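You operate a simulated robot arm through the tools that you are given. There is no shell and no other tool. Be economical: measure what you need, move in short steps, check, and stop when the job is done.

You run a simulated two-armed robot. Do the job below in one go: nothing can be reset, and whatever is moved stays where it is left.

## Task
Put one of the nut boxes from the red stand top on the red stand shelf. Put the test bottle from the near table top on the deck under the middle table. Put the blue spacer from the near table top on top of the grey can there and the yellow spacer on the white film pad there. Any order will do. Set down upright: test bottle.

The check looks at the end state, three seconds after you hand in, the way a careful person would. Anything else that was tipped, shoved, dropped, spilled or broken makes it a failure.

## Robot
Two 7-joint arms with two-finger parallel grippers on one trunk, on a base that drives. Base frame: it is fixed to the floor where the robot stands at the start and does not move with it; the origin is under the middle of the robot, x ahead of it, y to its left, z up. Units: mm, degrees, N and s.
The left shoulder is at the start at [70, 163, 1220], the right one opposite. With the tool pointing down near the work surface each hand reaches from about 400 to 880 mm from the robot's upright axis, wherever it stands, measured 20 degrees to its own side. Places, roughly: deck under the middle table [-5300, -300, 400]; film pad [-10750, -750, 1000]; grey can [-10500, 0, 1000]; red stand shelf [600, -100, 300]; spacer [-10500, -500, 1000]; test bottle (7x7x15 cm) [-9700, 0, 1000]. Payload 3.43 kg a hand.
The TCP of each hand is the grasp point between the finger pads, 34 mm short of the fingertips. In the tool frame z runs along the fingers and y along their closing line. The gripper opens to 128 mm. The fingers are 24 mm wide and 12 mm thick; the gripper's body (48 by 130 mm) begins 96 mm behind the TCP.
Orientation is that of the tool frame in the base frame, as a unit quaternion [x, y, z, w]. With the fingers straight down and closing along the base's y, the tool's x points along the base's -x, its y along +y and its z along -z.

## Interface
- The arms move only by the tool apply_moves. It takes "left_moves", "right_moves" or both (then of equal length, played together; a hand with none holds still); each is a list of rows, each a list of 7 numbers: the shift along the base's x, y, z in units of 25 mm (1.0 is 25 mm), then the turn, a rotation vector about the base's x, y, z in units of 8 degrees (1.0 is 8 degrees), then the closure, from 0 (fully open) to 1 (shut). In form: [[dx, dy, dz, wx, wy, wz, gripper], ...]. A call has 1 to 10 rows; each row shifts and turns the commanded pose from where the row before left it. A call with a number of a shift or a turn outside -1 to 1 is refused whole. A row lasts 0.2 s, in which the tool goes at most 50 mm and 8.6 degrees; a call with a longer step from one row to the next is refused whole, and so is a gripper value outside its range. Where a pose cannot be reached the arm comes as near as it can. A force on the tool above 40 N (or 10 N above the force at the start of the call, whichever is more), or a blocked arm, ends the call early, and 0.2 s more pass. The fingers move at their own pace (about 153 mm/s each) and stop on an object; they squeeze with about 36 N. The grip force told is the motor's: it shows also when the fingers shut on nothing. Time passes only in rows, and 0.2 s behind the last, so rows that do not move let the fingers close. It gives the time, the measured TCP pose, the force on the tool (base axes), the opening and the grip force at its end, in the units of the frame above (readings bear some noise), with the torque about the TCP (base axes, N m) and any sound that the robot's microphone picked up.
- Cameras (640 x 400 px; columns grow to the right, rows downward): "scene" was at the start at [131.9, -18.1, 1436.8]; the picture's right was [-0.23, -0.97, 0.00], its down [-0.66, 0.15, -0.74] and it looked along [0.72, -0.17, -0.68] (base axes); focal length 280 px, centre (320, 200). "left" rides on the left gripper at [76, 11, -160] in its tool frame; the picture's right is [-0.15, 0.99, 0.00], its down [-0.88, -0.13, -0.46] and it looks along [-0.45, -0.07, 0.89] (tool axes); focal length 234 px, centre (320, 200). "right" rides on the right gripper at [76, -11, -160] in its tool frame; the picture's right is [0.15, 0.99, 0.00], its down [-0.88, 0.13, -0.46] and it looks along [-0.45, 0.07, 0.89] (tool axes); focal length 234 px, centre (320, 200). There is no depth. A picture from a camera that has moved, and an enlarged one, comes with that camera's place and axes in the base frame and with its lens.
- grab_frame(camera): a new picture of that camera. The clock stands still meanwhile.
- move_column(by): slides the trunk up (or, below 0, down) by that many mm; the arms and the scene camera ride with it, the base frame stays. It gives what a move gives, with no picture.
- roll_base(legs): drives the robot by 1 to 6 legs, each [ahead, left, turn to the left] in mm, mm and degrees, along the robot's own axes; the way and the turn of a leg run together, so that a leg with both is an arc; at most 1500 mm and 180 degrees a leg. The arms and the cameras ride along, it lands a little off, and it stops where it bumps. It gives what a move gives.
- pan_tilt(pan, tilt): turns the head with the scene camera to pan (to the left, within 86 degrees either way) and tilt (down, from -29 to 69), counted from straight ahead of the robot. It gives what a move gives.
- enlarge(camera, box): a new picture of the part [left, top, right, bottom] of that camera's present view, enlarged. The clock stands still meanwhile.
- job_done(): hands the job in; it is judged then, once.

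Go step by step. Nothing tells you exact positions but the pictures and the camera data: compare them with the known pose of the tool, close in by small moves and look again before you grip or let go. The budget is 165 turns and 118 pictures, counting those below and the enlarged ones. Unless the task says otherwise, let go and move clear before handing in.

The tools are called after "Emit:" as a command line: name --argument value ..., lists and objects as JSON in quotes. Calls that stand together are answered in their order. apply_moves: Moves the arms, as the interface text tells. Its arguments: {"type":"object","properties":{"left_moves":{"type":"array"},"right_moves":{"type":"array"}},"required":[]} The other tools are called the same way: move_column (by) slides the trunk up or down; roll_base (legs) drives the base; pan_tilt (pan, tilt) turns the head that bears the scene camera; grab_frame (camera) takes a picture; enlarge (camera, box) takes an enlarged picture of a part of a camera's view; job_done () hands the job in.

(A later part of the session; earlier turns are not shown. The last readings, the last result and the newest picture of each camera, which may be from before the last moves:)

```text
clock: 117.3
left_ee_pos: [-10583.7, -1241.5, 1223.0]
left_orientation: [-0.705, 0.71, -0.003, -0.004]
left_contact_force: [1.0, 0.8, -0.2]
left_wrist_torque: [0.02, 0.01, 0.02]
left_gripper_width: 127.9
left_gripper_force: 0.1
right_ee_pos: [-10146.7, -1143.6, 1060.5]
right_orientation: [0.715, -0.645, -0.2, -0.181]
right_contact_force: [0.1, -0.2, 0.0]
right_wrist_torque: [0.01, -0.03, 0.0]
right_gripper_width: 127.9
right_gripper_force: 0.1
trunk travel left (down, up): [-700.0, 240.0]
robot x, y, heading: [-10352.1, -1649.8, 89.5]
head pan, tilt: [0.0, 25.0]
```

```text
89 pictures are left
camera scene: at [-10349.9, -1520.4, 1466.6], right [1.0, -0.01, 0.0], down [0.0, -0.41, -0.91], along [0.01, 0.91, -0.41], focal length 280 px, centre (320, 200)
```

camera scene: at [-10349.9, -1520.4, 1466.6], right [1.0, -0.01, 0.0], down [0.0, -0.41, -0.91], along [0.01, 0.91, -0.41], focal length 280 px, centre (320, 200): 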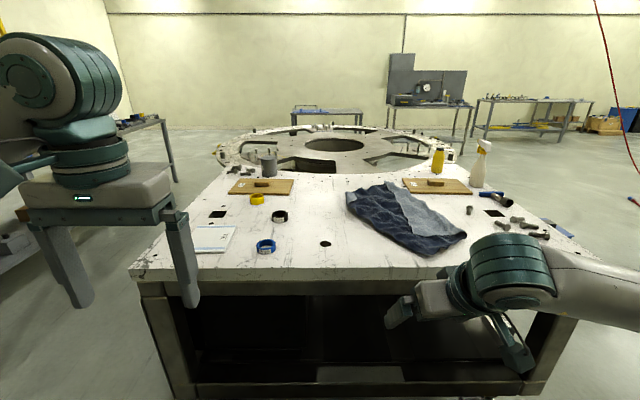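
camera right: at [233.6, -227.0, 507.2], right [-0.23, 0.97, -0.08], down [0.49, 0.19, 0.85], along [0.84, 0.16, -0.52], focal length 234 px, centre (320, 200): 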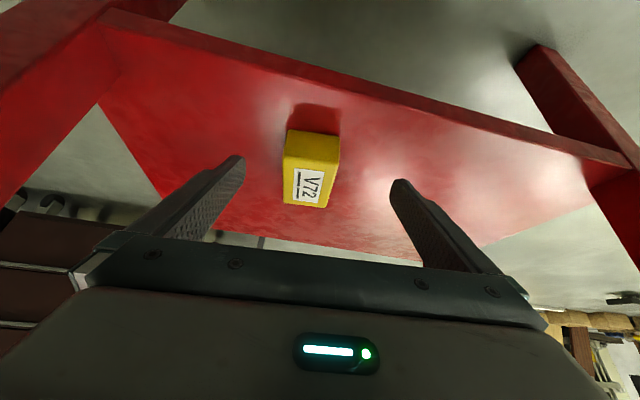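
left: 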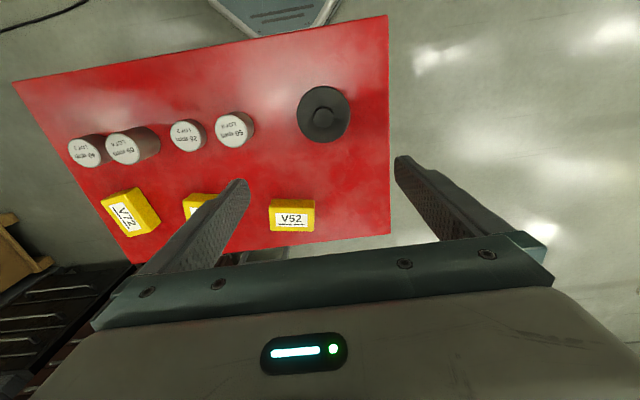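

From here I see the grey can, white film pad, and three ring spacers (yellow, black, blue) on the left of the table. The yellow bottle (about 7x15 cm, the test bottle) and a taller spray bottle are on the right. I'll zoom to confirm.

Emit:
enlarge --camera "scene" --box '[180, 140, 340, 270]'

Emit:
enlarge --camera "scene" --box '[390, 130, 590, 250]'

```text
3.08 times, centred on (260, 205) of scene
camera zoom: at [-10349.9, -1520.4, 1466.6], right [1.0, -0.01, 0.0], down [0.0, -0.41, -0.91], along [0.01, 0.91, -0.41], focal length 863 px, centre (505, 185)
```

zoom: 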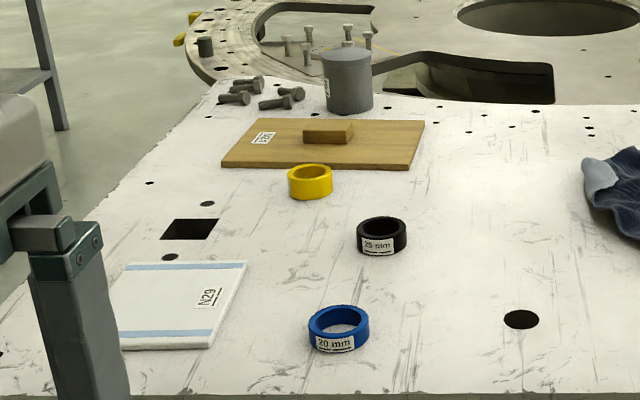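

```text
3.20 times, centred on (490, 190) of scene
camera zoom: at [-10349.9, -1520.4, 1466.6], right [1.0, -0.01, 0.0], down [0.0, -0.41, -0.91], along [0.01, 0.91, -0.41], focal length 898 px, centre (-224, 232)
```

zoom: 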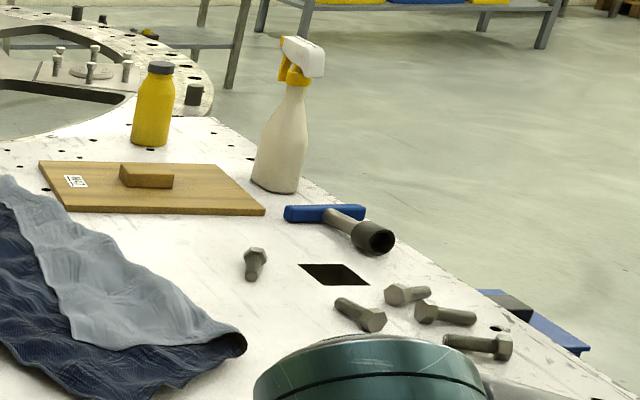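

Confirmed: blue ring is 20 mm tall and about 71 mm across, near (-10537, -671). I'll drive 400 mm closer and put the left hand above it.

Emit:
roll_base --legs '[[400, 0, 0]]'

Emit:
apply_moves --left_moves '[[0.4, 1, -0.6, 0, 0, 0, 0], [0.4, 1, -0.6, 0, 0, 0, 0], [0.4, 1, -0.6, 0, 0, 0, 0], [0.4, 1, -0.6, 0, 0, 0, 0], [0, 1, -0.6, 0, 0, 0, 0], [0, 0.5, -0.6, 0, 0, 0, 0]]'

Emit:
grab_frame --camera "left"

Emit:
grab_frame --camera "scene"

```text
clock: 119.8
left_ee_pos: [-10579.2, -839.7, 1223.6]
left_orientation: [-0.703, 0.711, -0.004, -0.004]
left_contact_force: [0.8, 1.1, 0.0]
left_wrist_torque: [-0.02, 0.01, 0.0]
left_gripper_width: 127.9
left_gripper_force: 0.0
right_ee_pos: [-10143.1, -743.7, 1061.2]
right_orientation: [0.715, -0.645, -0.202, -0.18]
right_contact_force: [-0.1, -0.9, 0.2]
right_wrist_torque: [-0.01, 0.05, 0.0]
right_gripper_width: 127.9
right_gripper_force: 0.1
trunk travel left (down, up): [-700.0, 240.0]
robot x, y, heading: [-10348.6, -1251.6, 89.5]
head pan, tilt: [0.0, 25.0]
```

```text
clock: 121.2
left_ee_pos: [-10540.6, -702.0, 1131.2]
left_orientation: [-0.704, 0.71, -0.003, -0.003]
left_contact_force: [0.3, 0.1, 0.2]
left_wrist_torque: [0.01, -0.01, -0.03]
left_gripper_width: 127.8
left_gripper_force: 0.0
right_ee_pos: [-10143.7, -742.6, 1058.6]
right_orientation: [0.715, -0.645, -0.2, -0.18]
right_contact_force: [0.9, 0.3, -0.3]
right_wrist_torque: [0.01, -0.01, -0.02]
right_gripper_width: 127.9
right_gripper_force: 0.0
trunk travel left (down, up): [-700.0, 240.0]
robot x, y, heading: [-10346.7, -1250.4, 89.4]
head pan, tilt: [0.0, 25.0]
```

```text
86 pictures are left
camera left: at [-10550.9, -775.3, 1292.2], right [-0.99, 0.15, 0.0], down [0.14, 0.88, 0.45], along [0.07, 0.44, -0.89], focal length 234 px, centre (320, 200)
```

left: 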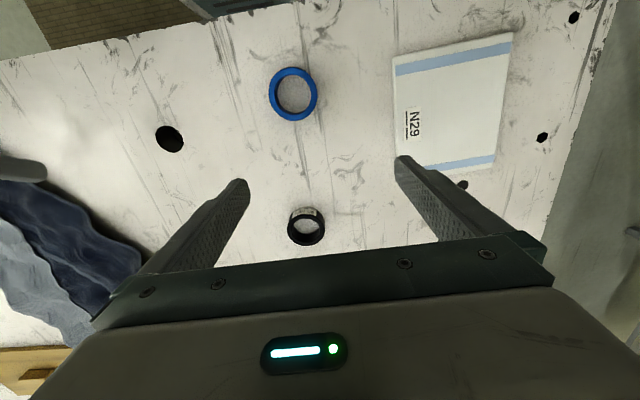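

```text
85 pictures are left
camera scene: at [-10346.0, -1106.1, 1466.8], right [1.0, -0.01, 0.0], down [0.0, -0.42, -0.91], along [0.01, 0.91, -0.42], focal length 280 px, centre (320, 200)
```

scene: 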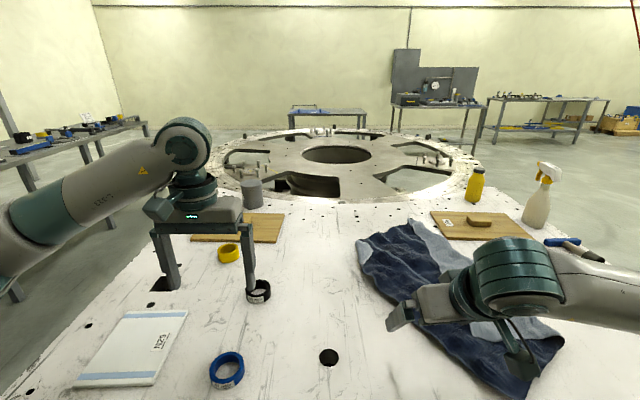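

Triangulating from both views puts the blue ring at about (-10513, -768), and the table top at about z 955, higher than assumed. I'll move over it and lower partway to check.

Emit:
apply_moves --left_moves '[[0.55, -0.9, -0.4, 0, 0, 0, 0], [0.55, -0.9, -0.5, 0, 0, 0, 0], [0, -0.85, -0.8, 0, 0, 0, 0], [0, 0, -0.8, 0, 0, 0, 0], [0, 0, 0, 0, 0, 0, 0]]'

Emit:
grab_frame --camera "left"

Emit:
grab_frame --camera "scene"

```text
clock: 122.4
left_ee_pos: [-10510.8, -768.9, 1070.2]
left_orientation: [-0.704, 0.71, -0.003, -0.003]
left_contact_force: [-0.1, -0.5, 0.0]
left_wrist_torque: [0.01, -0.04, 0.02]
left_gripper_width: 128.0
left_gripper_force: 0.0
right_ee_pos: [-10142.0, -741.7, 1058.4]
right_orientation: [0.714, -0.645, -0.201, -0.181]
right_contact_force: [0.1, -0.7, 0.3]
right_wrist_torque: [0.04, 0.0, -0.05]
right_gripper_width: 128.1
right_gripper_force: 0.0
trunk travel left (down, up): [-700.0, 240.0]
robot x, y, heading: [-10348.7, -1251.3, 89.3]
head pan, tilt: [0.0, 25.0]
```

```text
84 pictures are left
camera left: at [-10522.2, -843.2, 1230.2], right [-0.99, 0.16, 0.0], down [0.14, 0.88, 0.45], along [0.07, 0.44, -0.89], focal length 234 px, centre (320, 200)
```

left: 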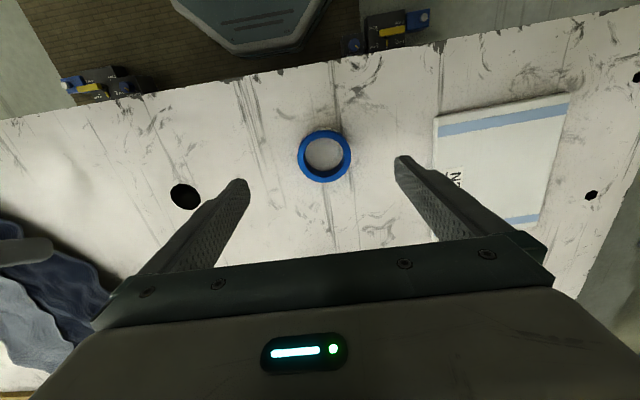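

```text
83 pictures are left
camera scene: at [-10345.7, -1106.9, 1466.9], right [1.0, -0.01, 0.0], down [0.0, -0.42, -0.91], along [0.01, 0.91, -0.42], focal length 280 px, centre (320, 200)
```

scene: 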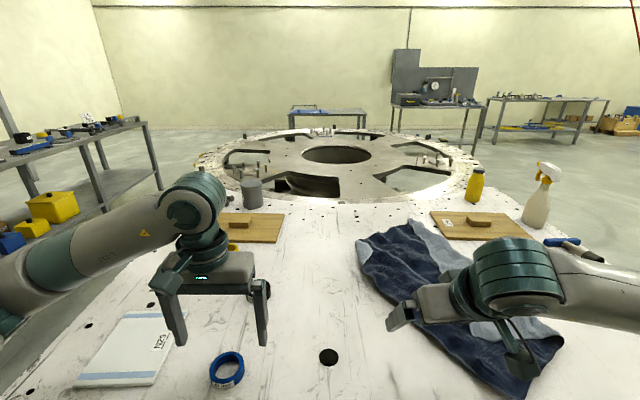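

The view agrees: the ring is at (-10516, -768). I'll descend to TCP z 1002.

Emit:
apply_moves --left_moves '[[-0.2, 0, -0.7, 0, 0, 0, 0], [0, 0, -0.7, 0, 0, 0, 0], [0, 0, -0.7, 0, 0, 0, 0], [0, 0, -0.6, 0, 0, 0, 0], [0, 0, 0, 0, 0, 0, 0]]'

Emit:
enlarge --camera "scene" --box '[140, 260, 320, 400]'

Emit:
grab_frame --camera "left"

```text
clock: 123.6
left_ee_pos: [-10516.1, -768.4, 1001.8]
left_orientation: [-0.704, 0.71, -0.003, -0.003]
left_contact_force: [0.6, 0.2, -0.1]
left_wrist_torque: [0.01, 0.0, 0.04]
left_gripper_width: 128.0
left_gripper_force: 0.1
right_ee_pos: [-10143.0, -743.4, 1058.4]
right_orientation: [0.714, -0.645, -0.202, -0.18]
right_contact_force: [-0.3, -0.4, -0.3]
right_wrist_torque: [0.01, 0.02, 0.02]
right_gripper_width: 128.0
right_gripper_force: 0.0
trunk travel left (down, up): [-700.0, 240.0]
robot x, y, heading: [-10349.6, -1250.9, 89.1]
head pan, tilt: [0.0, 25.0]
```

```text
2.86 times, centred on (230, 330) of scene
camera zoom: at [-10345.7, -1106.7, 1466.9], right [1.0, -0.01, 0.0], down [0.0, -0.42, -0.91], along [0.01, 0.91, -0.42], focal length 802 px, centre (577, -171)
```

zoom: 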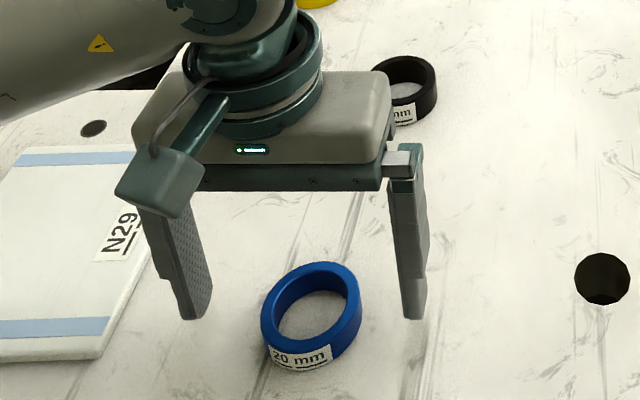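

```text
81 pictures are left
camera left: at [-10527.6, -842.6, 1162.9], right [-0.99, 0.15, 0.0], down [0.14, 0.88, 0.45], along [0.07, 0.44, -0.89], focal length 234 px, centre (320, 200)
```

left: 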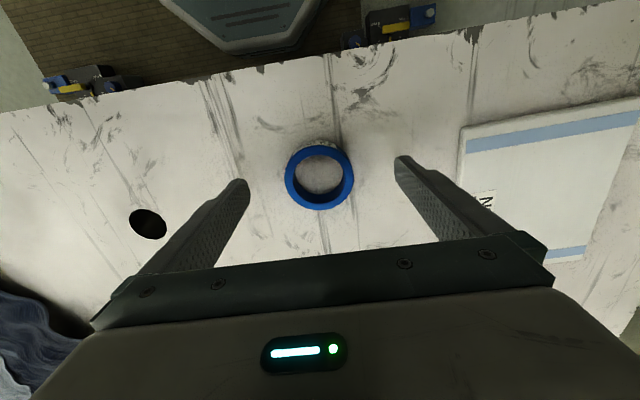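

The fingertips are about level with the ring. Another 7 mm down, then close and lift slightly.

Emit:
apply_moves --left_moves '[[0, 0, -0.15, 0, 0, 0, 0], [0, 0, -0.15, 0, 0, 0, 0], [0, 0, 0, 0, 0, 0, 0.5], [0, 0, 0, 0, 0, 0, 1], [0, 0, 0, 0, 0, 0, 1], [0, 0, 0, 0, 0, 0, 1]]'

Emit:
grab_frame --camera "left"

```text
clock: 125.0
left_ee_pos: [-10517.1, -768.7, 994.1]
left_orientation: [-0.705, 0.71, -0.003, -0.003]
left_contact_force: [0.0, -0.4, 0.6]
left_wrist_torque: [-0.01, -0.01, 0.01]
left_gripper_width: 60.9
left_gripper_force: 35.9
right_ee_pos: [-10142.5, -742.5, 1057.2]
right_orientation: [0.715, -0.645, -0.201, -0.18]
right_contact_force: [-0.7, 0.6, 0.7]
right_wrist_torque: [0.02, 0.01, -0.01]
right_gripper_width: 128.2
right_gripper_force: 0.1
trunk travel left (down, up): [-700.0, 240.0]
robot x, y, heading: [-10351.4, -1247.5, 89.1]
head pan, tilt: [0.0, 25.0]
```

```text
80 pictures are left
camera left: at [-10527.9, -842.4, 1155.3], right [-0.99, 0.15, 0.0], down [0.14, 0.88, 0.45], along [0.07, 0.44, -0.89], focal length 234 px, centre (320, 200)
```

left: 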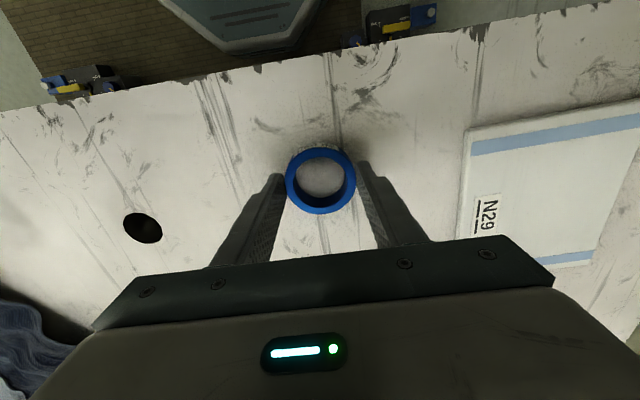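

The blue ring is gripped (61 mm). I'll lift both hands well clear of the table.

Emit:
apply_moves --left_moves '[[0, 0, 0.5, 0, 0, 0, 1], [0, 0, 1, 0, 0, 0, 1], [0, 0, 1, 0, 0, 0, 1], [0, 0, 1, 0, 0, 0, 1], [0, 0, 1, 0, 0, 0, 1], [0, 0, 1, 0, 0, 0, 1], [0, 0, 1, 0, 0, 0, 1], [0, 0, 1, 0, 0, 0, 1]]' --right_moves '[[0, 0, 0.5, 0, 0, 0, 0], [0, 0, 1, 0, 0, 0, 0], [0, 0, 1, 0, 0, 0, 0], [0, 0, 1, 0, 0, 0, 0], [0, 0, 1, 0, 0, 0, 0], [0, 0, 1, 0, 0, 0, 0], [0, 0, 0.5, 0, 0, 0, 0], [0, 0, 0, 0, 0, 0, 0]]'

Emit:
grab_frame --camera "left"

Emit:
pan_tilt --pan 70 --tilt 25

Emit:
grab_frame --camera "scene"

```text
clock: 126.8
left_ee_pos: [-10516.3, -769.2, 1182.8]
left_orientation: [-0.704, 0.71, -0.003, -0.003]
left_contact_force: [1.0, 0.7, 0.0]
left_wrist_torque: [0.02, 0.0, -0.02]
left_gripper_width: 60.9
left_gripper_force: 36.3
right_ee_pos: [-10141.9, -742.3, 1208.5]
right_orientation: [0.714, -0.645, -0.202, -0.181]
right_contact_force: [0.0, -0.6, 0.2]
right_wrist_torque: [0.01, -0.02, -0.02]
right_gripper_width: 128.1
right_gripper_force: 0.1
trunk travel left (down, up): [-700.0, 240.0]
robot x, y, heading: [-10347.2, -1250.3, 89.6]
head pan, tilt: [0.0, 25.0]
```

```text
79 pictures are left
camera left: at [-10527.1, -842.7, 1343.2], right [-0.99, 0.16, 0.0], down [0.14, 0.88, 0.45], along [0.07, 0.44, -0.89], focal length 234 px, centre (320, 200)
```

left: 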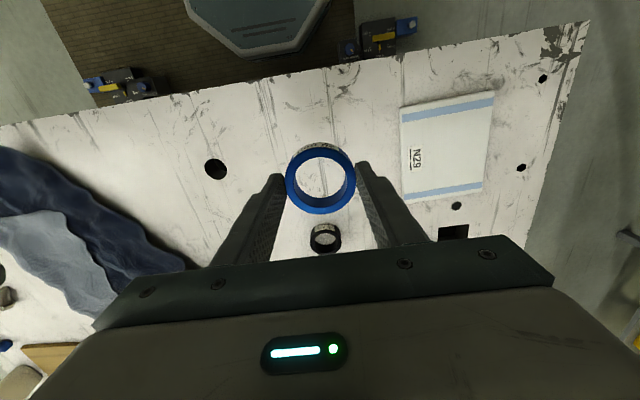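

```text
clock: 128.2
left_ee_pos: [-10516.6, -767.5, 1181.3]
left_orientation: [-0.704, 0.71, -0.003, -0.003]
left_contact_force: [-0.1, -0.2, -1.7]
left_wrist_torque: [0.03, -0.02, 0.0]
left_gripper_width: 61.0
left_gripper_force: 35.8
right_ee_pos: [-10142.1, -741.7, 1208.4]
right_orientation: [0.715, -0.645, -0.202, -0.181]
right_contact_force: [1.2, 0.4, 0.2]
right_wrist_torque: [0.03, 0.02, 0.01]
right_gripper_width: 128.1
right_gripper_force: 0.1
trunk travel left (down, up): [-700.0, 240.0]
robot x, y, heading: [-10346.8, -1247.3, 89.3]
head pan, tilt: [70.0, 25.0]
```

```text
78 pictures are left
camera scene: at [-10433.1, -1166.2, 1466.9], right [0.35, 0.94, 0.0], down [0.4, -0.15, -0.91], along [-0.85, 0.32, -0.42], focal length 280 px, centre (320, 200)
```

scene: 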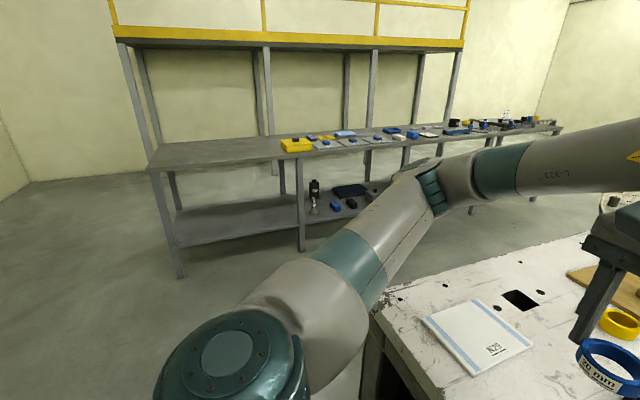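

The gap on the left side is about 1.5 m wide, and a clamp lies on the floor near the table corner (x down to about -11010). I'll go round wide: back, turn to face +x, reverse to x ≈ -11420, then strafe up the side.

Emit:
roll_base --legs '[[-400, 0, 0], [0, 0, -89.4], [-1075, 0, 0]]'

Emit:
pan_tilt --pan 40 --tilt 35

Emit:
grab_frame --camera "scene"

```text
clock: 139.6
left_ee_pos: [-10939.0, -1481.3, 1179.6]
left_orientation: [-0.013, 1.0, 0.0, -0.004]
left_contact_force: [-0.1, -0.1, -1.0]
left_wrist_torque: [0.03, 0.02, -0.02]
left_gripper_width: 60.6
left_gripper_force: 36.0
right_ee_pos: [-10900.4, -1853.9, 1206.9]
right_orientation: [-0.065, 0.961, 0.019, 0.27]
right_contact_force: [-0.2, 0.8, 0.0]
right_wrist_torque: [0.03, 0.0, 0.02]
right_gripper_width: 128.0
right_gripper_force: 0.0
trunk travel left (down, up): [-700.0, 240.0]
robot x, y, heading: [-11411.5, -1663.3, 1.5]
head pan, tilt: [70.0, 25.0]
```

```text
clock: 140.5
left_ee_pos: [-10937.5, -1481.9, 1180.3]
left_orientation: [-0.012, 1.0, 0.0, -0.005]
left_contact_force: [-0.1, 0.2, -1.3]
left_wrist_torque: [0.03, -0.01, -0.03]
left_gripper_width: 60.8
left_gripper_force: 36.0
right_ee_pos: [-10898.8, -1854.0, 1207.5]
right_orientation: [-0.064, 0.961, 0.019, 0.268]
right_contact_force: [-0.7, 0.0, 0.5]
right_wrist_torque: [-0.01, 0.04, 0.03]
right_gripper_width: 127.8
right_gripper_force: 0.1
trunk travel left (down, up): [-700.0, 240.0]
robot x, y, heading: [-11414.8, -1663.9, 1.5]
head pan, tilt: [40.0, 35.0]
```

```text
77 pictures are left
camera scene: at [-11297.5, -1605.1, 1448.1], right [0.66, -0.75, 0.0], down [-0.43, -0.38, -0.82], along [0.61, 0.54, -0.57], focal length 280 px, centre (320, 200)
```

scene: 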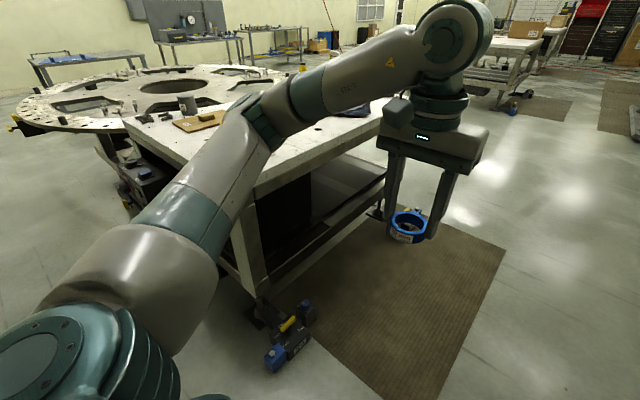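

The clamp ends at x ≈ -10960, so my line at x -11415 is clear. I'll strafe up to y ≈ -310, move in, and look over the table.

Emit:
roll_base --legs '[[0, 700, -1.5], [0, 650, 0], [130, 0, 0]]'

Emit:
pan_tilt --pan 0 --tilt 40

Emit:
grab_frame --camera "scene"

Emit:
grab_frame --camera "left"

```text
clock: 148.4
left_ee_pos: [-10809.1, -150.4, 1181.5]
left_orientation: [0.001, 1.0, 0.0, -0.003]
left_contact_force: [-0.7, 0.5, -1.3]
left_wrist_torque: [-0.02, -0.03, 0.01]
left_gripper_width: 60.7
left_gripper_force: 35.7
right_ee_pos: [-10779.4, -524.7, 1207.2]
right_orientation: [-0.052, 0.961, 0.016, 0.27]
right_contact_force: [0.6, -0.1, -0.3]
right_wrist_torque: [-0.01, 0.01, -0.01]
right_gripper_width: 128.0
right_gripper_force: 0.1
trunk travel left (down, up): [-700.0, 240.0]
robot x, y, heading: [-11290.0, -322.3, -0.0]
head pan, tilt: [40.0, 35.0]
```

```text
clock: 149.5
left_ee_pos: [-10807.5, -149.7, 1180.1]
left_orientation: [0.001, 1.0, 0.001, -0.004]
left_contact_force: [0.1, -0.5, -1.5]
left_wrist_torque: [0.0, 0.02, 0.0]
left_gripper_width: 60.7
left_gripper_force: 35.7
right_ee_pos: [-10778.0, -522.7, 1207.6]
right_orientation: [-0.053, 0.961, 0.016, 0.271]
right_contact_force: [0.0, -0.2, -1.0]
right_wrist_torque: [-0.02, 0.01, 0.01]
right_gripper_width: 128.1
right_gripper_force: 0.1
trunk travel left (down, up): [-700.0, 240.0]
robot x, y, heading: [-11286.9, -319.3, -0.2]
head pan, tilt: [0.0, 40.0]
```

```text
76 pictures are left
camera scene: at [-11152.1, -320.6, 1440.6], right [0.0, -1.0, 0.0], down [-0.64, 0.0, -0.77], along [0.77, 0.0, -0.64], focal length 280 px, centre (320, 200)
```

scene: 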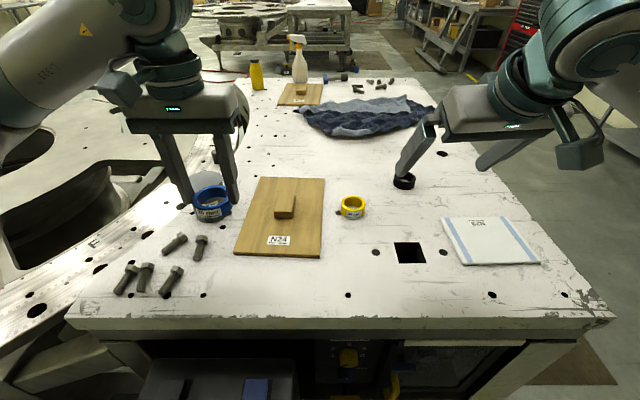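

```text
75 pictures are left
camera left: at [-10880.8, -137.8, 1341.7], right [0.15, 0.99, 0.0], down [0.88, -0.13, 0.45], along [0.44, -0.07, -0.89], focal length 234 px, centre (320, 200)
```

left: 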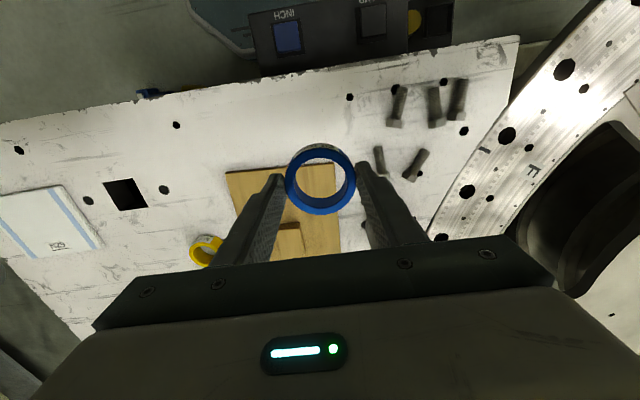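

The can is hidden behind my left hand. I'll shift the left hand right 100 mm to see it.

Emit:
apply_moves --left_moves '[[0, -1, 0.5, 0, 0, 0, 1], [0, -1, 0.5, 0, 0, 0, 1], [0, -1, 0, 0, 0, 0, 1], [0, -1, 0, 0, 0, 0, 1], [0, -0.6, 0, 0, 0, 0, 1]]'

Emit:
grab_frame --camera "scene"

Emit:
enlarge --camera "scene" --box '[150, 120, 290, 220]'

```text
clock: 150.7
left_ee_pos: [-10806.5, -264.6, 1205.4]
left_orientation: [0.001, 1.0, 0.001, -0.004]
left_contact_force: [-0.4, 0.2, -0.7]
left_wrist_torque: [0.01, -0.02, 0.01]
left_gripper_width: 61.0
left_gripper_force: 35.7
right_ee_pos: [-10778.4, -523.3, 1205.8]
right_orientation: [-0.052, 0.961, 0.016, 0.27]
right_contact_force: [0.8, 0.6, 0.0]
right_wrist_torque: [0.04, -0.01, -0.03]
right_gripper_width: 127.9
right_gripper_force: 0.1
trunk travel left (down, up): [-700.0, 240.0]
robot x, y, heading: [-11287.0, -322.1, 0.0]
head pan, tilt: [0.0, 40.0]
```

```text
74 pictures are left
camera scene: at [-11151.9, -321.0, 1440.5], right [0.0, -1.0, 0.0], down [-0.64, 0.0, -0.77], along [0.77, 0.0, -0.64], focal length 280 px, centre (320, 200)
```

scene: 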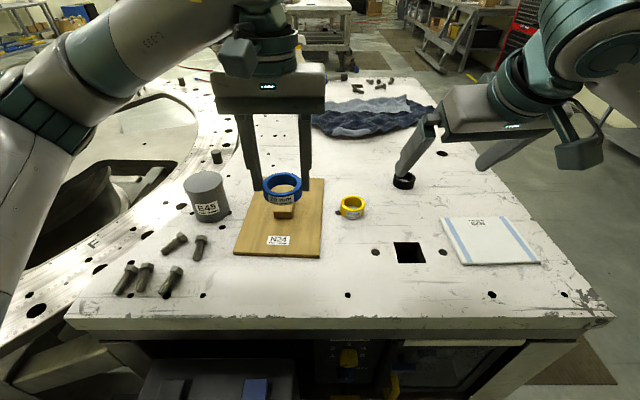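

```text
4.00 times, centred on (220, 170) of scene
camera zoom: at [-11151.9, -321.0, 1440.5], right [0.0, -1.0, 0.0], down [-0.64, 0.0, -0.77], along [0.77, 0.0, -0.64], focal length 1122 px, centre (720, 320)
```

zoom: 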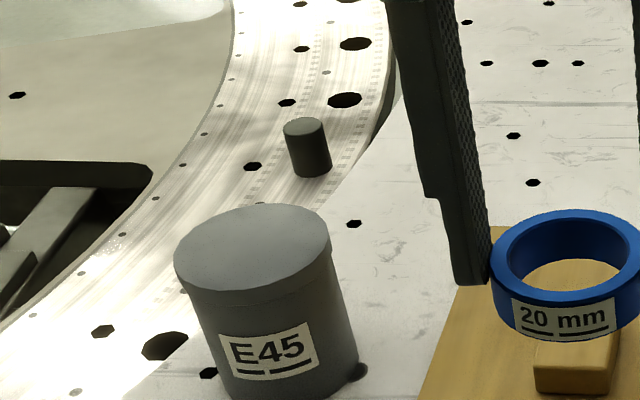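

The can is about (-10608, -43) with its top near z 1048 and diameter about 90. I'll bring the ring above it with some margin.

Emit:
apply_moves --left_moves '[[0.79, 0.89, 0, 0, 0, 0, 1], [0.79, 0.89, 0, 0, 0, 0, 1], [0.79, 0.89, 0, 0, 0, 0, 1], [0.79, 0.89, 0, 0, 0, 0, 1], [0.79, 0.89, 0, 0, 0, 0, 1], [0.79, 0.89, -0.4, 0, 0, 0, 1], [0.79, 0.89, -0.4, 0, 0, 0, 1], [0.79, 0.89, -0.5, 0, 0, 0, 1], [0.79, 0.89, -0.6, 0, 0, 0, 1], [0.79, 0.89, -0.6, 0, 0, 0, 1]]'

Emit:
enlarge --camera "scene" --box '[130, 100, 290, 230]'

Emit:
grab_frame --camera "left"

```text
clock: 152.9
left_ee_pos: [-10608.2, -41.0, 1139.5]
left_orientation: [0.002, 1.0, 0.0, -0.005]
left_contact_force: [0.2, 0.7, -0.9]
left_wrist_torque: [-0.03, 0.02, -0.03]
left_gripper_width: 60.8
left_gripper_force: 36.1
right_ee_pos: [-10777.6, -521.8, 1205.6]
right_orientation: [-0.053, 0.962, 0.015, 0.269]
right_contact_force: [0.4, -0.3, -0.1]
right_wrist_torque: [0.0, 0.03, 0.0]
right_gripper_width: 128.3
right_gripper_force: 0.1
trunk travel left (down, up): [-700.0, 240.0]
robot x, y, heading: [-11289.4, -323.8, -0.2]
head pan, tilt: [0.0, 40.0]
```

```text
3.08 times, centred on (210, 165) of scene
camera zoom: at [-11151.2, -319.9, 1440.5], right [0.0, -1.0, 0.0], down [-0.64, 0.0, -0.77], along [0.77, 0.0, -0.64], focal length 863 px, centre (658, 308)
```

zoom: 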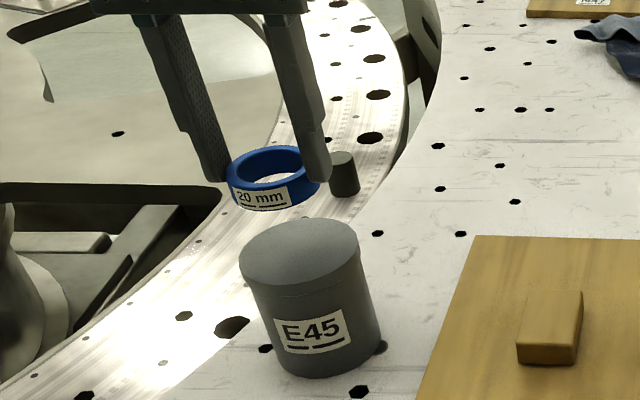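

```text
71 pictures are left
camera left: at [-10682.0, -29.6, 1302.1], right [0.15, 0.99, 0.0], down [0.88, -0.13, 0.45], along [0.44, -0.07, -0.89], focal length 234 px, centre (320, 200)
```

left: 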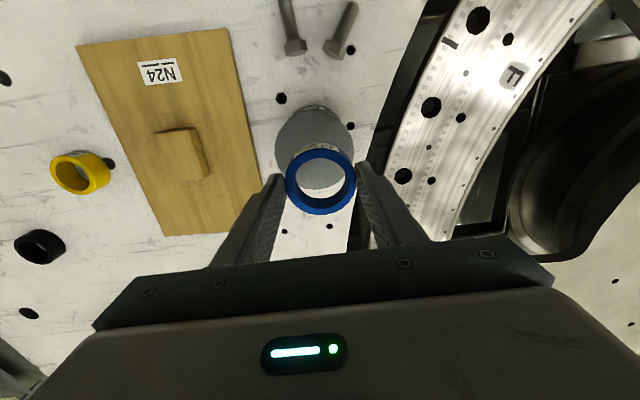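

Can top centre refined to (-10622, -47, ~1056). I'll correct the offset and lower gradually.

Emit:
apply_moves --left_moves '[[-0.56, -0.24, 0, 0, 0, 0, 1], [0, 0, -0.5, 0, 0, 0, 1], [0, 0, -0.6, 0, 0, 0, 1], [0, 0, -0.1, 0, 0, 0, 1]]'

Emit:
grab_frame --camera "left"

Emit:
enlarge --camera "scene" --box '[130, 100, 290, 230]'

```text
clock: 153.9
left_ee_pos: [-10623.5, -46.9, 1112.0]
left_orientation: [0.001, 1.0, 0.0, -0.005]
left_contact_force: [0.0, 0.1, -1.1]
left_wrist_torque: [-0.02, -0.03, -0.01]
left_gripper_width: 60.8
left_gripper_force: 35.9
right_ee_pos: [-10777.6, -522.3, 1206.9]
right_orientation: [-0.053, 0.961, 0.016, 0.27]
right_contact_force: [0.1, 0.9, 0.0]
right_wrist_torque: [-0.01, -0.03, 0.0]
right_gripper_width: 128.0
right_gripper_force: 0.2
trunk travel left (down, up): [-700.0, 240.0]
robot x, y, heading: [-11290.2, -322.3, -0.1]
head pan, tilt: [0.0, 40.0]
```

```text
70 pictures are left
camera left: at [-10697.0, -36.7, 1273.3], right [0.15, 0.99, 0.0], down [0.88, -0.13, 0.45], along [0.44, -0.07, -0.89], focal length 234 px, centre (320, 200)
```

left: 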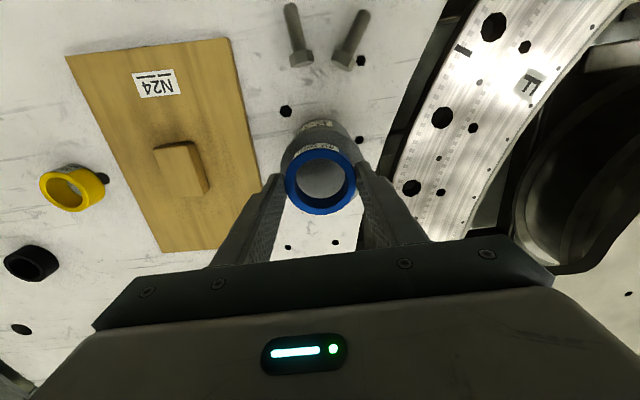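

```text
3.08 times, centred on (210, 165) of scene
camera zoom: at [-11152.1, -320.6, 1440.6], right [0.0, -1.0, 0.0], down [-0.64, 0.0, -0.77], along [0.77, 0.0, -0.64], focal length 863 px, centre (658, 308)
```

zoom: 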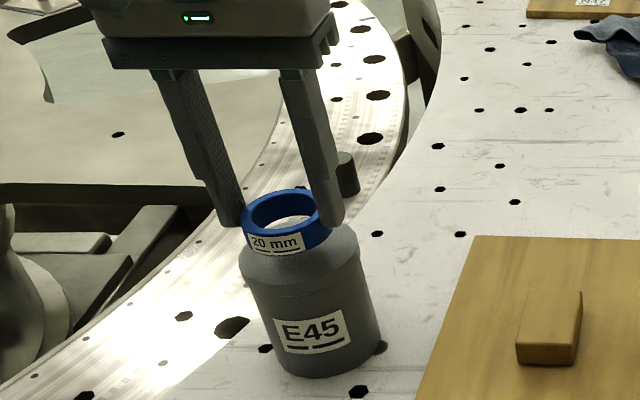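

The ring is well lined up above the can. I'll lower in small steps until contact.

Emit:
apply_moves --left_moves '[[0, 0, -0.15, 0, 0, 0, 1], [0, 0, -0.15, 0, 0, 0, 1], [0, 0, -0.1, 0, 0, 0, 1], [0, 0, 0, 0, 0, 0, 1]]'

Emit:
apply_moves --left_moves '[[0, 0, -0.1, 0, 0, 0, 1], [0, 0, -0.06, 0, 0, 0, 1]]'

Emit:
enlarge --camera "scene" --box '[160, 130, 260, 210]'

```text
clock: 154.9
left_ee_pos: [-10622.7, -48.1, 1102.5]
left_orientation: [0.001, 1.0, 0.0, -0.005]
left_contact_force: [0.2, 0.3, -0.7]
left_wrist_torque: [0.02, -0.01, -0.02]
left_gripper_width: 60.8
left_gripper_force: 36.0
right_ee_pos: [-10779.2, -524.1, 1207.1]
right_orientation: [-0.053, 0.961, 0.015, 0.271]
right_contact_force: [-0.1, 0.4, 0.1]
right_wrist_torque: [-0.01, -0.01, 0.0]
right_gripper_width: 128.3
right_gripper_force: 0.1
trunk travel left (down, up): [-700.0, 240.0]
robot x, y, heading: [-11287.8, -324.7, -0.3]
head pan, tilt: [0.0, 40.0]
```

```text
clock: 155.5
left_ee_pos: [-10623.5, -48.8, 1098.7]
left_orientation: [0.001, 1.0, 0.0, -0.005]
left_contact_force: [0.5, -0.3, -1.2]
left_wrist_torque: [-0.02, 0.02, 0.0]
left_gripper_width: 60.7
left_gripper_force: 36.1
right_ee_pos: [-10778.5, -524.0, 1207.0]
right_orientation: [-0.052, 0.961, 0.015, 0.27]
right_contact_force: [0.6, -0.5, 0.1]
right_wrist_torque: [-0.01, 0.02, 0.02]
right_gripper_width: 127.9
right_gripper_force: 0.3
trunk travel left (down, up): [-700.0, 240.0]
robot x, y, heading: [-11287.5, -319.3, 0.1]
head pan, tilt: [0.0, 40.0]
```

```text
5.00 times, centred on (210, 170) of scene
camera zoom: at [-11151.9, -320.6, 1440.5], right [0.0, -1.0, 0.0], down [-0.64, 0.0, -0.77], along [0.77, 0.0, -0.64], focal length 1403 px, centre (870, 350)
```

zoom: 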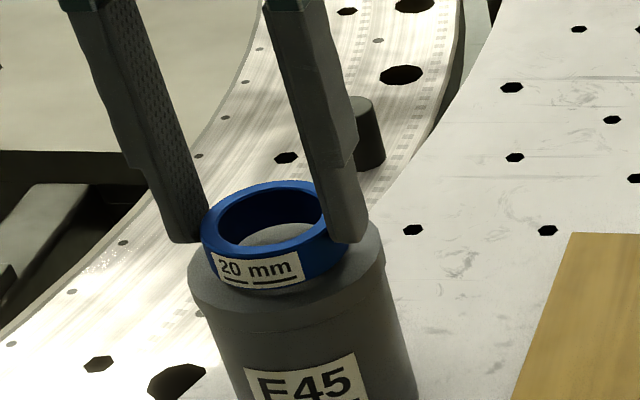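

Nearly there; the ring is about 5 mm to the left, so I'll correct that and keep lowering.

Emit:
apply_moves --left_moves '[[0, -0.18, 0, 0, 0, 0, 1], [0, 0, -0.08, 0, 0, 0, 1], [0, 0, -0.08, 0, 0, 0, 1]]'

Emit:
apply_moves --left_moves '[[0, 0, -0.06, 0, 0, 0, 1], [0, 0, -0.04, 0, 0, 0, 1]]'

```text
clock: 156.3
left_ee_pos: [-10622.2, -52.8, 1094.1]
left_orientation: [0.001, 1.0, 0.0, -0.004]
left_contact_force: [0.3, -0.3, -0.2]
left_wrist_torque: [0.01, 0.01, -0.01]
left_gripper_width: 61.1
left_gripper_force: 36.3
right_ee_pos: [-10778.0, -524.0, 1208.1]
right_orientation: [-0.052, 0.961, 0.016, 0.27]
right_contact_force: [0.0, 0.5, -0.1]
right_wrist_torque: [-0.03, -0.09, -0.01]
right_gripper_width: 127.8
right_gripper_force: 0.0
trunk travel left (down, up): [-700.0, 240.0]
robot x, y, heading: [-11285.7, -322.8, -0.2]
head pan, tilt: [0.0, 40.0]
```

```text
clock: 156.9
left_ee_pos: [-10622.5, -52.5, 1094.0]
left_orientation: [0.001, 1.0, 0.0, -0.003]
left_contact_force: [2.6, 1.5, 12.5]
left_wrist_torque: [0.21, 0.15, -0.07]
left_gripper_width: 61.0
left_gripper_force: 36.3
right_ee_pos: [-10780.2, -523.5, 1207.9]
right_orientation: [-0.052, 0.962, 0.015, 0.269]
right_contact_force: [-0.5, 0.3, 0.1]
right_wrist_torque: [-0.01, -0.02, 0.0]
right_gripper_width: 128.0
right_gripper_force: 0.0
trunk travel left (down, up): [-700.0, 240.0]
robot x, y, heading: [-11292.0, -323.5, -0.1]
head pan, tilt: [0.0, 40.0]
```

Contact with 12 N at TCP z 1094. I'll open gently, rise straight up, and check.

Emit:
apply_moves --left_moves '[[0, 0, 0.04, 0, 0, 0, 0.45], [0, 0, 0, 0, 0, 0, 0.2], [0, 0, 0, 0, 0, 0, 0], [0, 0, 0, 0, 0, 0, 0], [0, 0, 0.6, 0, 0, 0, 0], [0, 0, 1, 0, 0, 0, 0], [0, 0, 1, 0, 0, 0, 0], [0, 0, 1, 0, 0, 0, 0], [-1, 0, 1, 0, 0, 0, 0], [-1, 0, 0, 0, 0, 0, 0]]'

Emit:
grab_frame --camera "scene"

Emit:
enlarge --camera "scene" --box '[160, 130, 260, 210]'

Emit:
grab_frame --camera "right"

```text
clock: 159.1
left_ee_pos: [-10673.5, -52.1, 1208.4]
left_orientation: [0.001, 1.0, -0.001, -0.005]
left_contact_force: [0.7, 0.0, 0.3]
left_wrist_torque: [-0.03, 0.01, -0.02]
left_gripper_width: 127.9
left_gripper_force: 0.0
right_ee_pos: [-10778.0, -523.0, 1207.2]
right_orientation: [-0.052, 0.961, 0.015, 0.27]
right_contact_force: [-0.8, 0.7, -0.7]
right_wrist_torque: [-0.02, 0.01, 0.02]
right_gripper_width: 128.2
right_gripper_force: 0.0
trunk travel left (down, up): [-700.0, 240.0]
robot x, y, heading: [-11286.9, -321.7, -0.0]
head pan, tilt: [0.0, 40.0]
```

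```text
67 pictures are left
camera scene: at [-11152.4, -319.9, 1440.6], right [0.0, -1.0, 0.0], down [-0.64, 0.0, -0.77], along [0.77, 0.0, -0.64], focal length 280 px, centre (320, 200)
```

scene: 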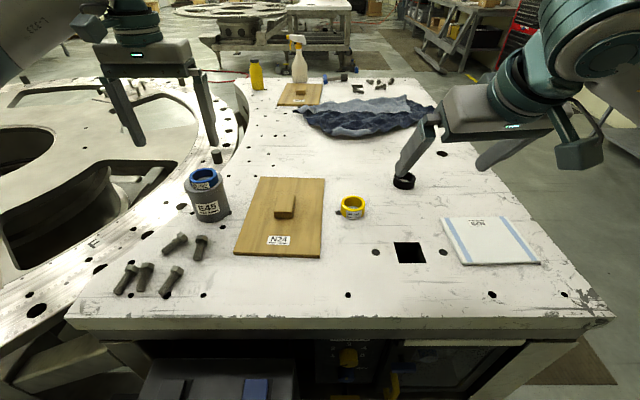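

```text
5.00 times, centred on (210, 170) of scene
camera zoom: at [-11152.4, -319.9, 1440.6], right [0.0, -1.0, 0.0], down [-0.64, 0.0, -0.77], along [0.77, 0.0, -0.64], focal length 1403 px, centre (870, 350)
```

zoom: 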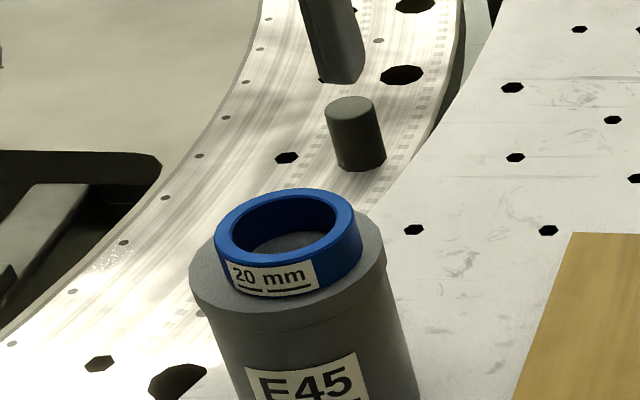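

```text
65 pictures are left
camera right: at [-10926.6, -548.8, 1304.1], right [-0.23, 0.97, -0.08], down [0.5, 0.19, 0.85], along [0.84, 0.16, -0.53], focal length 234 px, centre (320, 200)
```

right: 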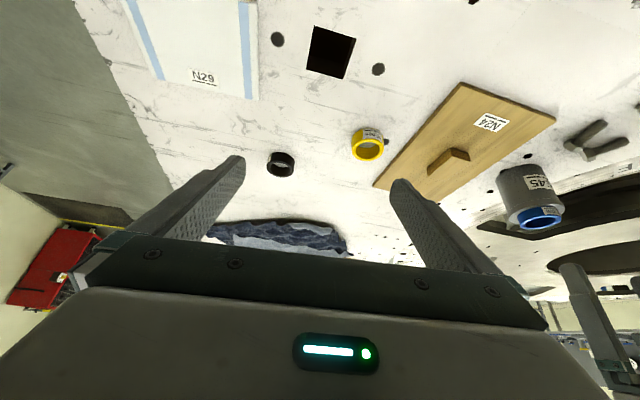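

Blue is on the can, nicely centred. Now I straighten the right hand and bring it over the yellow ring at about (-10620, -407), with the fingers slightly narrowed because the wooden board is close.

Emit:
apply_moves --right_moves '[[0.63, 0.46, 0, 0, 0, -0.4, 0], [0.63, 0.46, 0, 0, 0, -0.4, 0], [0.63, 0.46, 0, 0, 0.5, 0, 0.2], [0.63, 0.46, 0, 0, 0.5, 0, 0.2], [0.63, 0.46, -0.5, 0, 0.5, 0, 0.2], [0.63, 0.46, -0.5, 0, 0.5, 0, 0.2], [0.63, 0.46, -0.8, 0, 0.5, 0, 0.2], [0.63, 0.46, -0.8, 0, 0.5, 0, 0.2], [0.63, 0.46, -0.8, 0, 0.5, 0, 0.2], [0.63, 0.46, -0.8, 0, 0.5, 0, 0.2]]'

Emit:
grab_frame --camera "right"

Emit:
grab_frame --camera "scene"

```text
clock: 161.3
left_ee_pos: [-10671.1, -51.4, 1206.5]
left_orientation: [0.002, 1.0, -0.001, -0.005]
left_contact_force: [-0.2, 0.1, 0.0]
left_wrist_torque: [-0.01, 0.01, 0.0]
left_gripper_width: 128.0
left_gripper_force: 0.0
right_ee_pos: [-10619.5, -406.8, 1101.7]
right_orientation: [0.002, 1.0, -0.001, -0.007]
right_contact_force: [-0.5, -0.6, 0.3]
right_wrist_torque: [-0.04, -0.01, 0.03]
right_gripper_width: 102.2
right_gripper_force: 0.1
trunk travel left (down, up): [-700.0, 240.0]
robot x, y, heading: [-11288.7, -322.7, -0.2]
head pan, tilt: [0.0, 40.0]
```

```text
64 pictures are left
camera right: at [-10694.9, -416.7, 1261.8], right [-0.14, 0.99, 0.0], down [0.89, 0.13, 0.44], along [0.44, 0.06, -0.9], focal length 234 px, centre (320, 200)
```

right: 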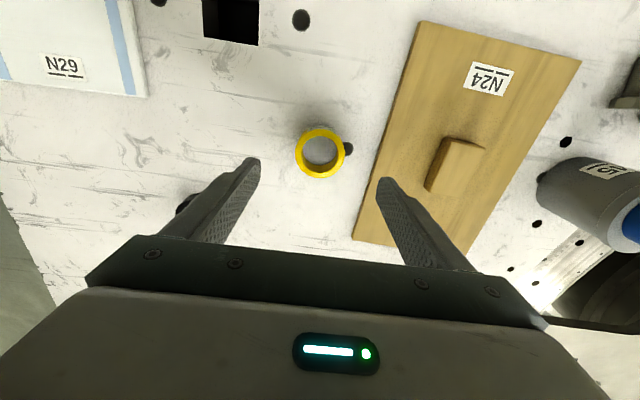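

```text
63 pictures are left
camera scene: at [-11150.7, -319.6, 1440.4], right [0.0, -1.0, 0.0], down [-0.64, 0.0, -0.77], along [0.77, 0.0, -0.64], focal length 280 px, centre (320, 200)
```

scene: 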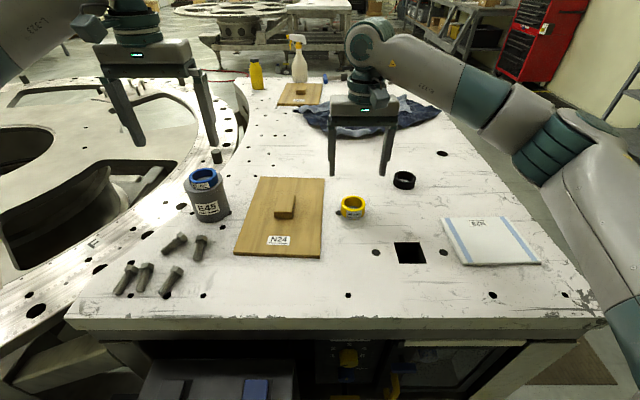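

The hand is centred over the yellow ring. I'll narrow the fingers to about 90 mm and descend to TCP z ≈ 998.

Emit:
apply_moves --right_moves '[[0, 0, -0.6, 0, 0, 0, 0.3], [0, 0, -0.8, 0, 0, 0, 0.3], [0, 0, -0.8, 0, 0, 0, 0.3], [0, 0, -0.8, 0, 0, 0, 0.3], [0, 0, -0.8, 0, 0, 0, 0.3], [0, 0, -0.3, 0, 0, 0, 0.3], [0, 0, 0, 0, 0, 0, 0.3]]'

Emit:
grab_frame --camera "right"

Emit:
enlarge --camera "scene" --box '[290, 120, 430, 230]'

```text
clock: 162.9
left_ee_pos: [-10671.7, -51.3, 1207.4]
left_orientation: [0.001, 1.0, 0.0, -0.005]
left_contact_force: [-0.3, 0.6, -0.3]
left_wrist_torque: [0.01, 0.03, 0.02]
left_gripper_width: 128.0
left_gripper_force: 0.2
right_ee_pos: [-10619.4, -407.6, 1001.2]
right_orientation: [0.001, 1.0, -0.001, -0.005]
right_contact_force: [-0.2, -0.2, 1.0]
right_wrist_torque: [-0.02, -0.02, -0.01]
right_gripper_width: 89.6
right_gripper_force: 0.2
trunk travel left (down, up): [-700.0, 240.0]
robot x, y, heading: [-11285.4, -320.3, -0.3]
head pan, tilt: [0.0, 40.0]
```

```text
62 pictures are left
camera right: at [-10696.3, -417.7, 1159.7], right [-0.14, 0.99, 0.0], down [0.89, 0.13, 0.45], along [0.44, 0.07, -0.9], focal length 234 px, centre (320, 200)
```

right: 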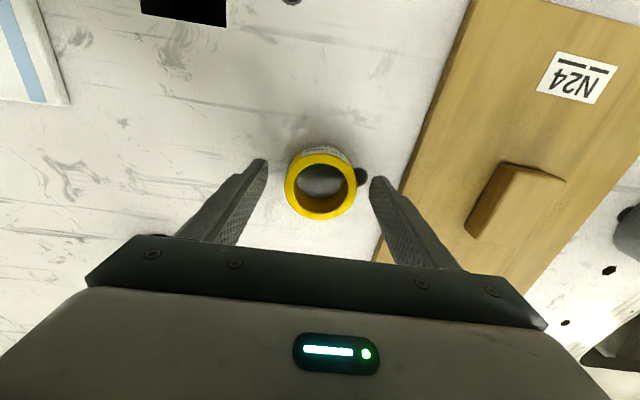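

```text
3.64 times, centred on (360, 175) of scene
camera zoom: at [-11151.8, -320.5, 1440.5], right [0.0, -1.0, 0.0], down [-0.64, 0.0, -0.77], along [0.77, 0.0, -0.64], focal length 1020 px, centre (174, 291)
```

zoom: 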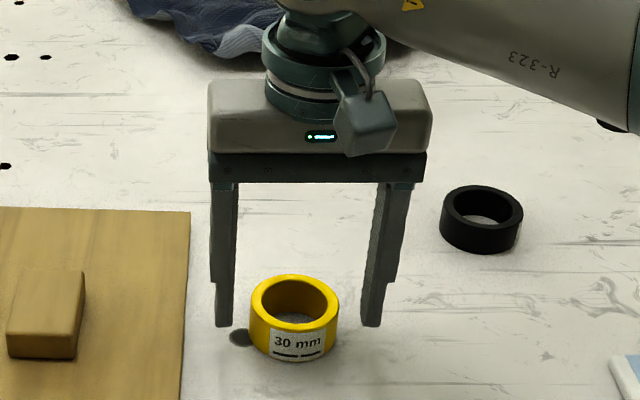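

The yellow 30 mm ring is well centred between the fingers. I'll close and lift.

Emit:
apply_moves --right_moves '[[0, 0, -0.2, 0, 0, 0, 0.3], [0, 0, 0, 0, 0, 0, 0.6], [0, 0, 0, 0, 0, 0, 1], [0, 0, 0, 0, 0, 0, 1], [0, 0, 0, 0, 0, 0, 1]]'

Emit:
apply_moves --right_moves '[[0, 0, 0.5, 0, 0, 0, 1], [0, 0, 1, 0, 0, 0, 1], [0, 0, 1, 0, 0, 0, 1], [0, 0, 1, 0, 0, 0, 1]]'

Emit:
grab_frame --camera "right"

```text
clock: 164.1
left_ee_pos: [-10673.2, -51.8, 1208.9]
left_orientation: [0.001, 1.0, 0.0, -0.004]
left_contact_force: [-0.6, -0.1, 0.6]
left_wrist_torque: [0.03, 0.04, 0.0]
left_gripper_width: 127.7
left_gripper_force: 0.0
right_ee_pos: [-10620.7, -409.5, 993.7]
right_orientation: [0.001, 1.0, 0.0, -0.005]
right_contact_force: [-0.1, 1.3, 0.6]
right_wrist_torque: [-0.02, 0.0, -0.01]
right_gripper_width: 61.1
right_gripper_force: 36.2
trunk travel left (down, up): [-700.0, 240.0]
robot x, y, heading: [-11284.6, -318.8, 0.1]
head pan, tilt: [0.0, 40.0]
```

```text
clock: 165.1
left_ee_pos: [-10673.6, -51.9, 1208.0]
left_orientation: [0.001, 1.0, 0.0, -0.005]
left_contact_force: [0.3, -0.1, -0.2]
left_wrist_torque: [-0.04, -0.01, -0.01]
left_gripper_width: 127.9
left_gripper_force: 0.0
right_ee_pos: [-10621.3, -408.8, 1082.7]
right_orientation: [0.002, 1.0, 0.0, -0.005]
right_contact_force: [-0.7, -0.1, -0.1]
right_wrist_torque: [0.0, -0.05, -0.01]
right_gripper_width: 61.0
right_gripper_force: 36.0
trunk travel left (down, up): [-700.0, 240.0]
robot x, y, heading: [-11290.5, -320.1, -0.4]
head pan, tilt: [0.0, 40.0]
```

```text
60 pictures are left
camera right: at [-10697.1, -417.9, 1242.8], right [-0.14, 0.99, 0.0], down [0.89, 0.13, 0.45], along [0.44, 0.06, -0.89], focal length 234 px, centre (320, 200)
```

right: 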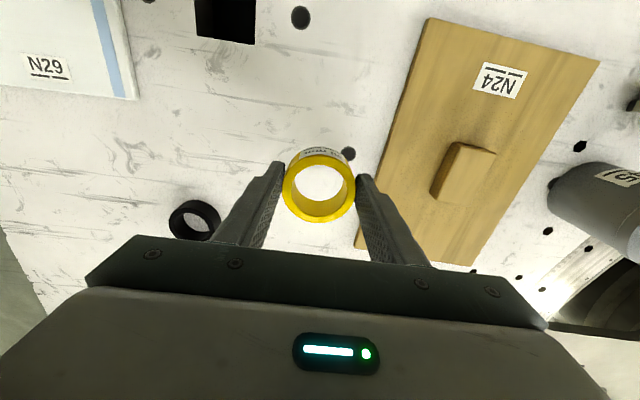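

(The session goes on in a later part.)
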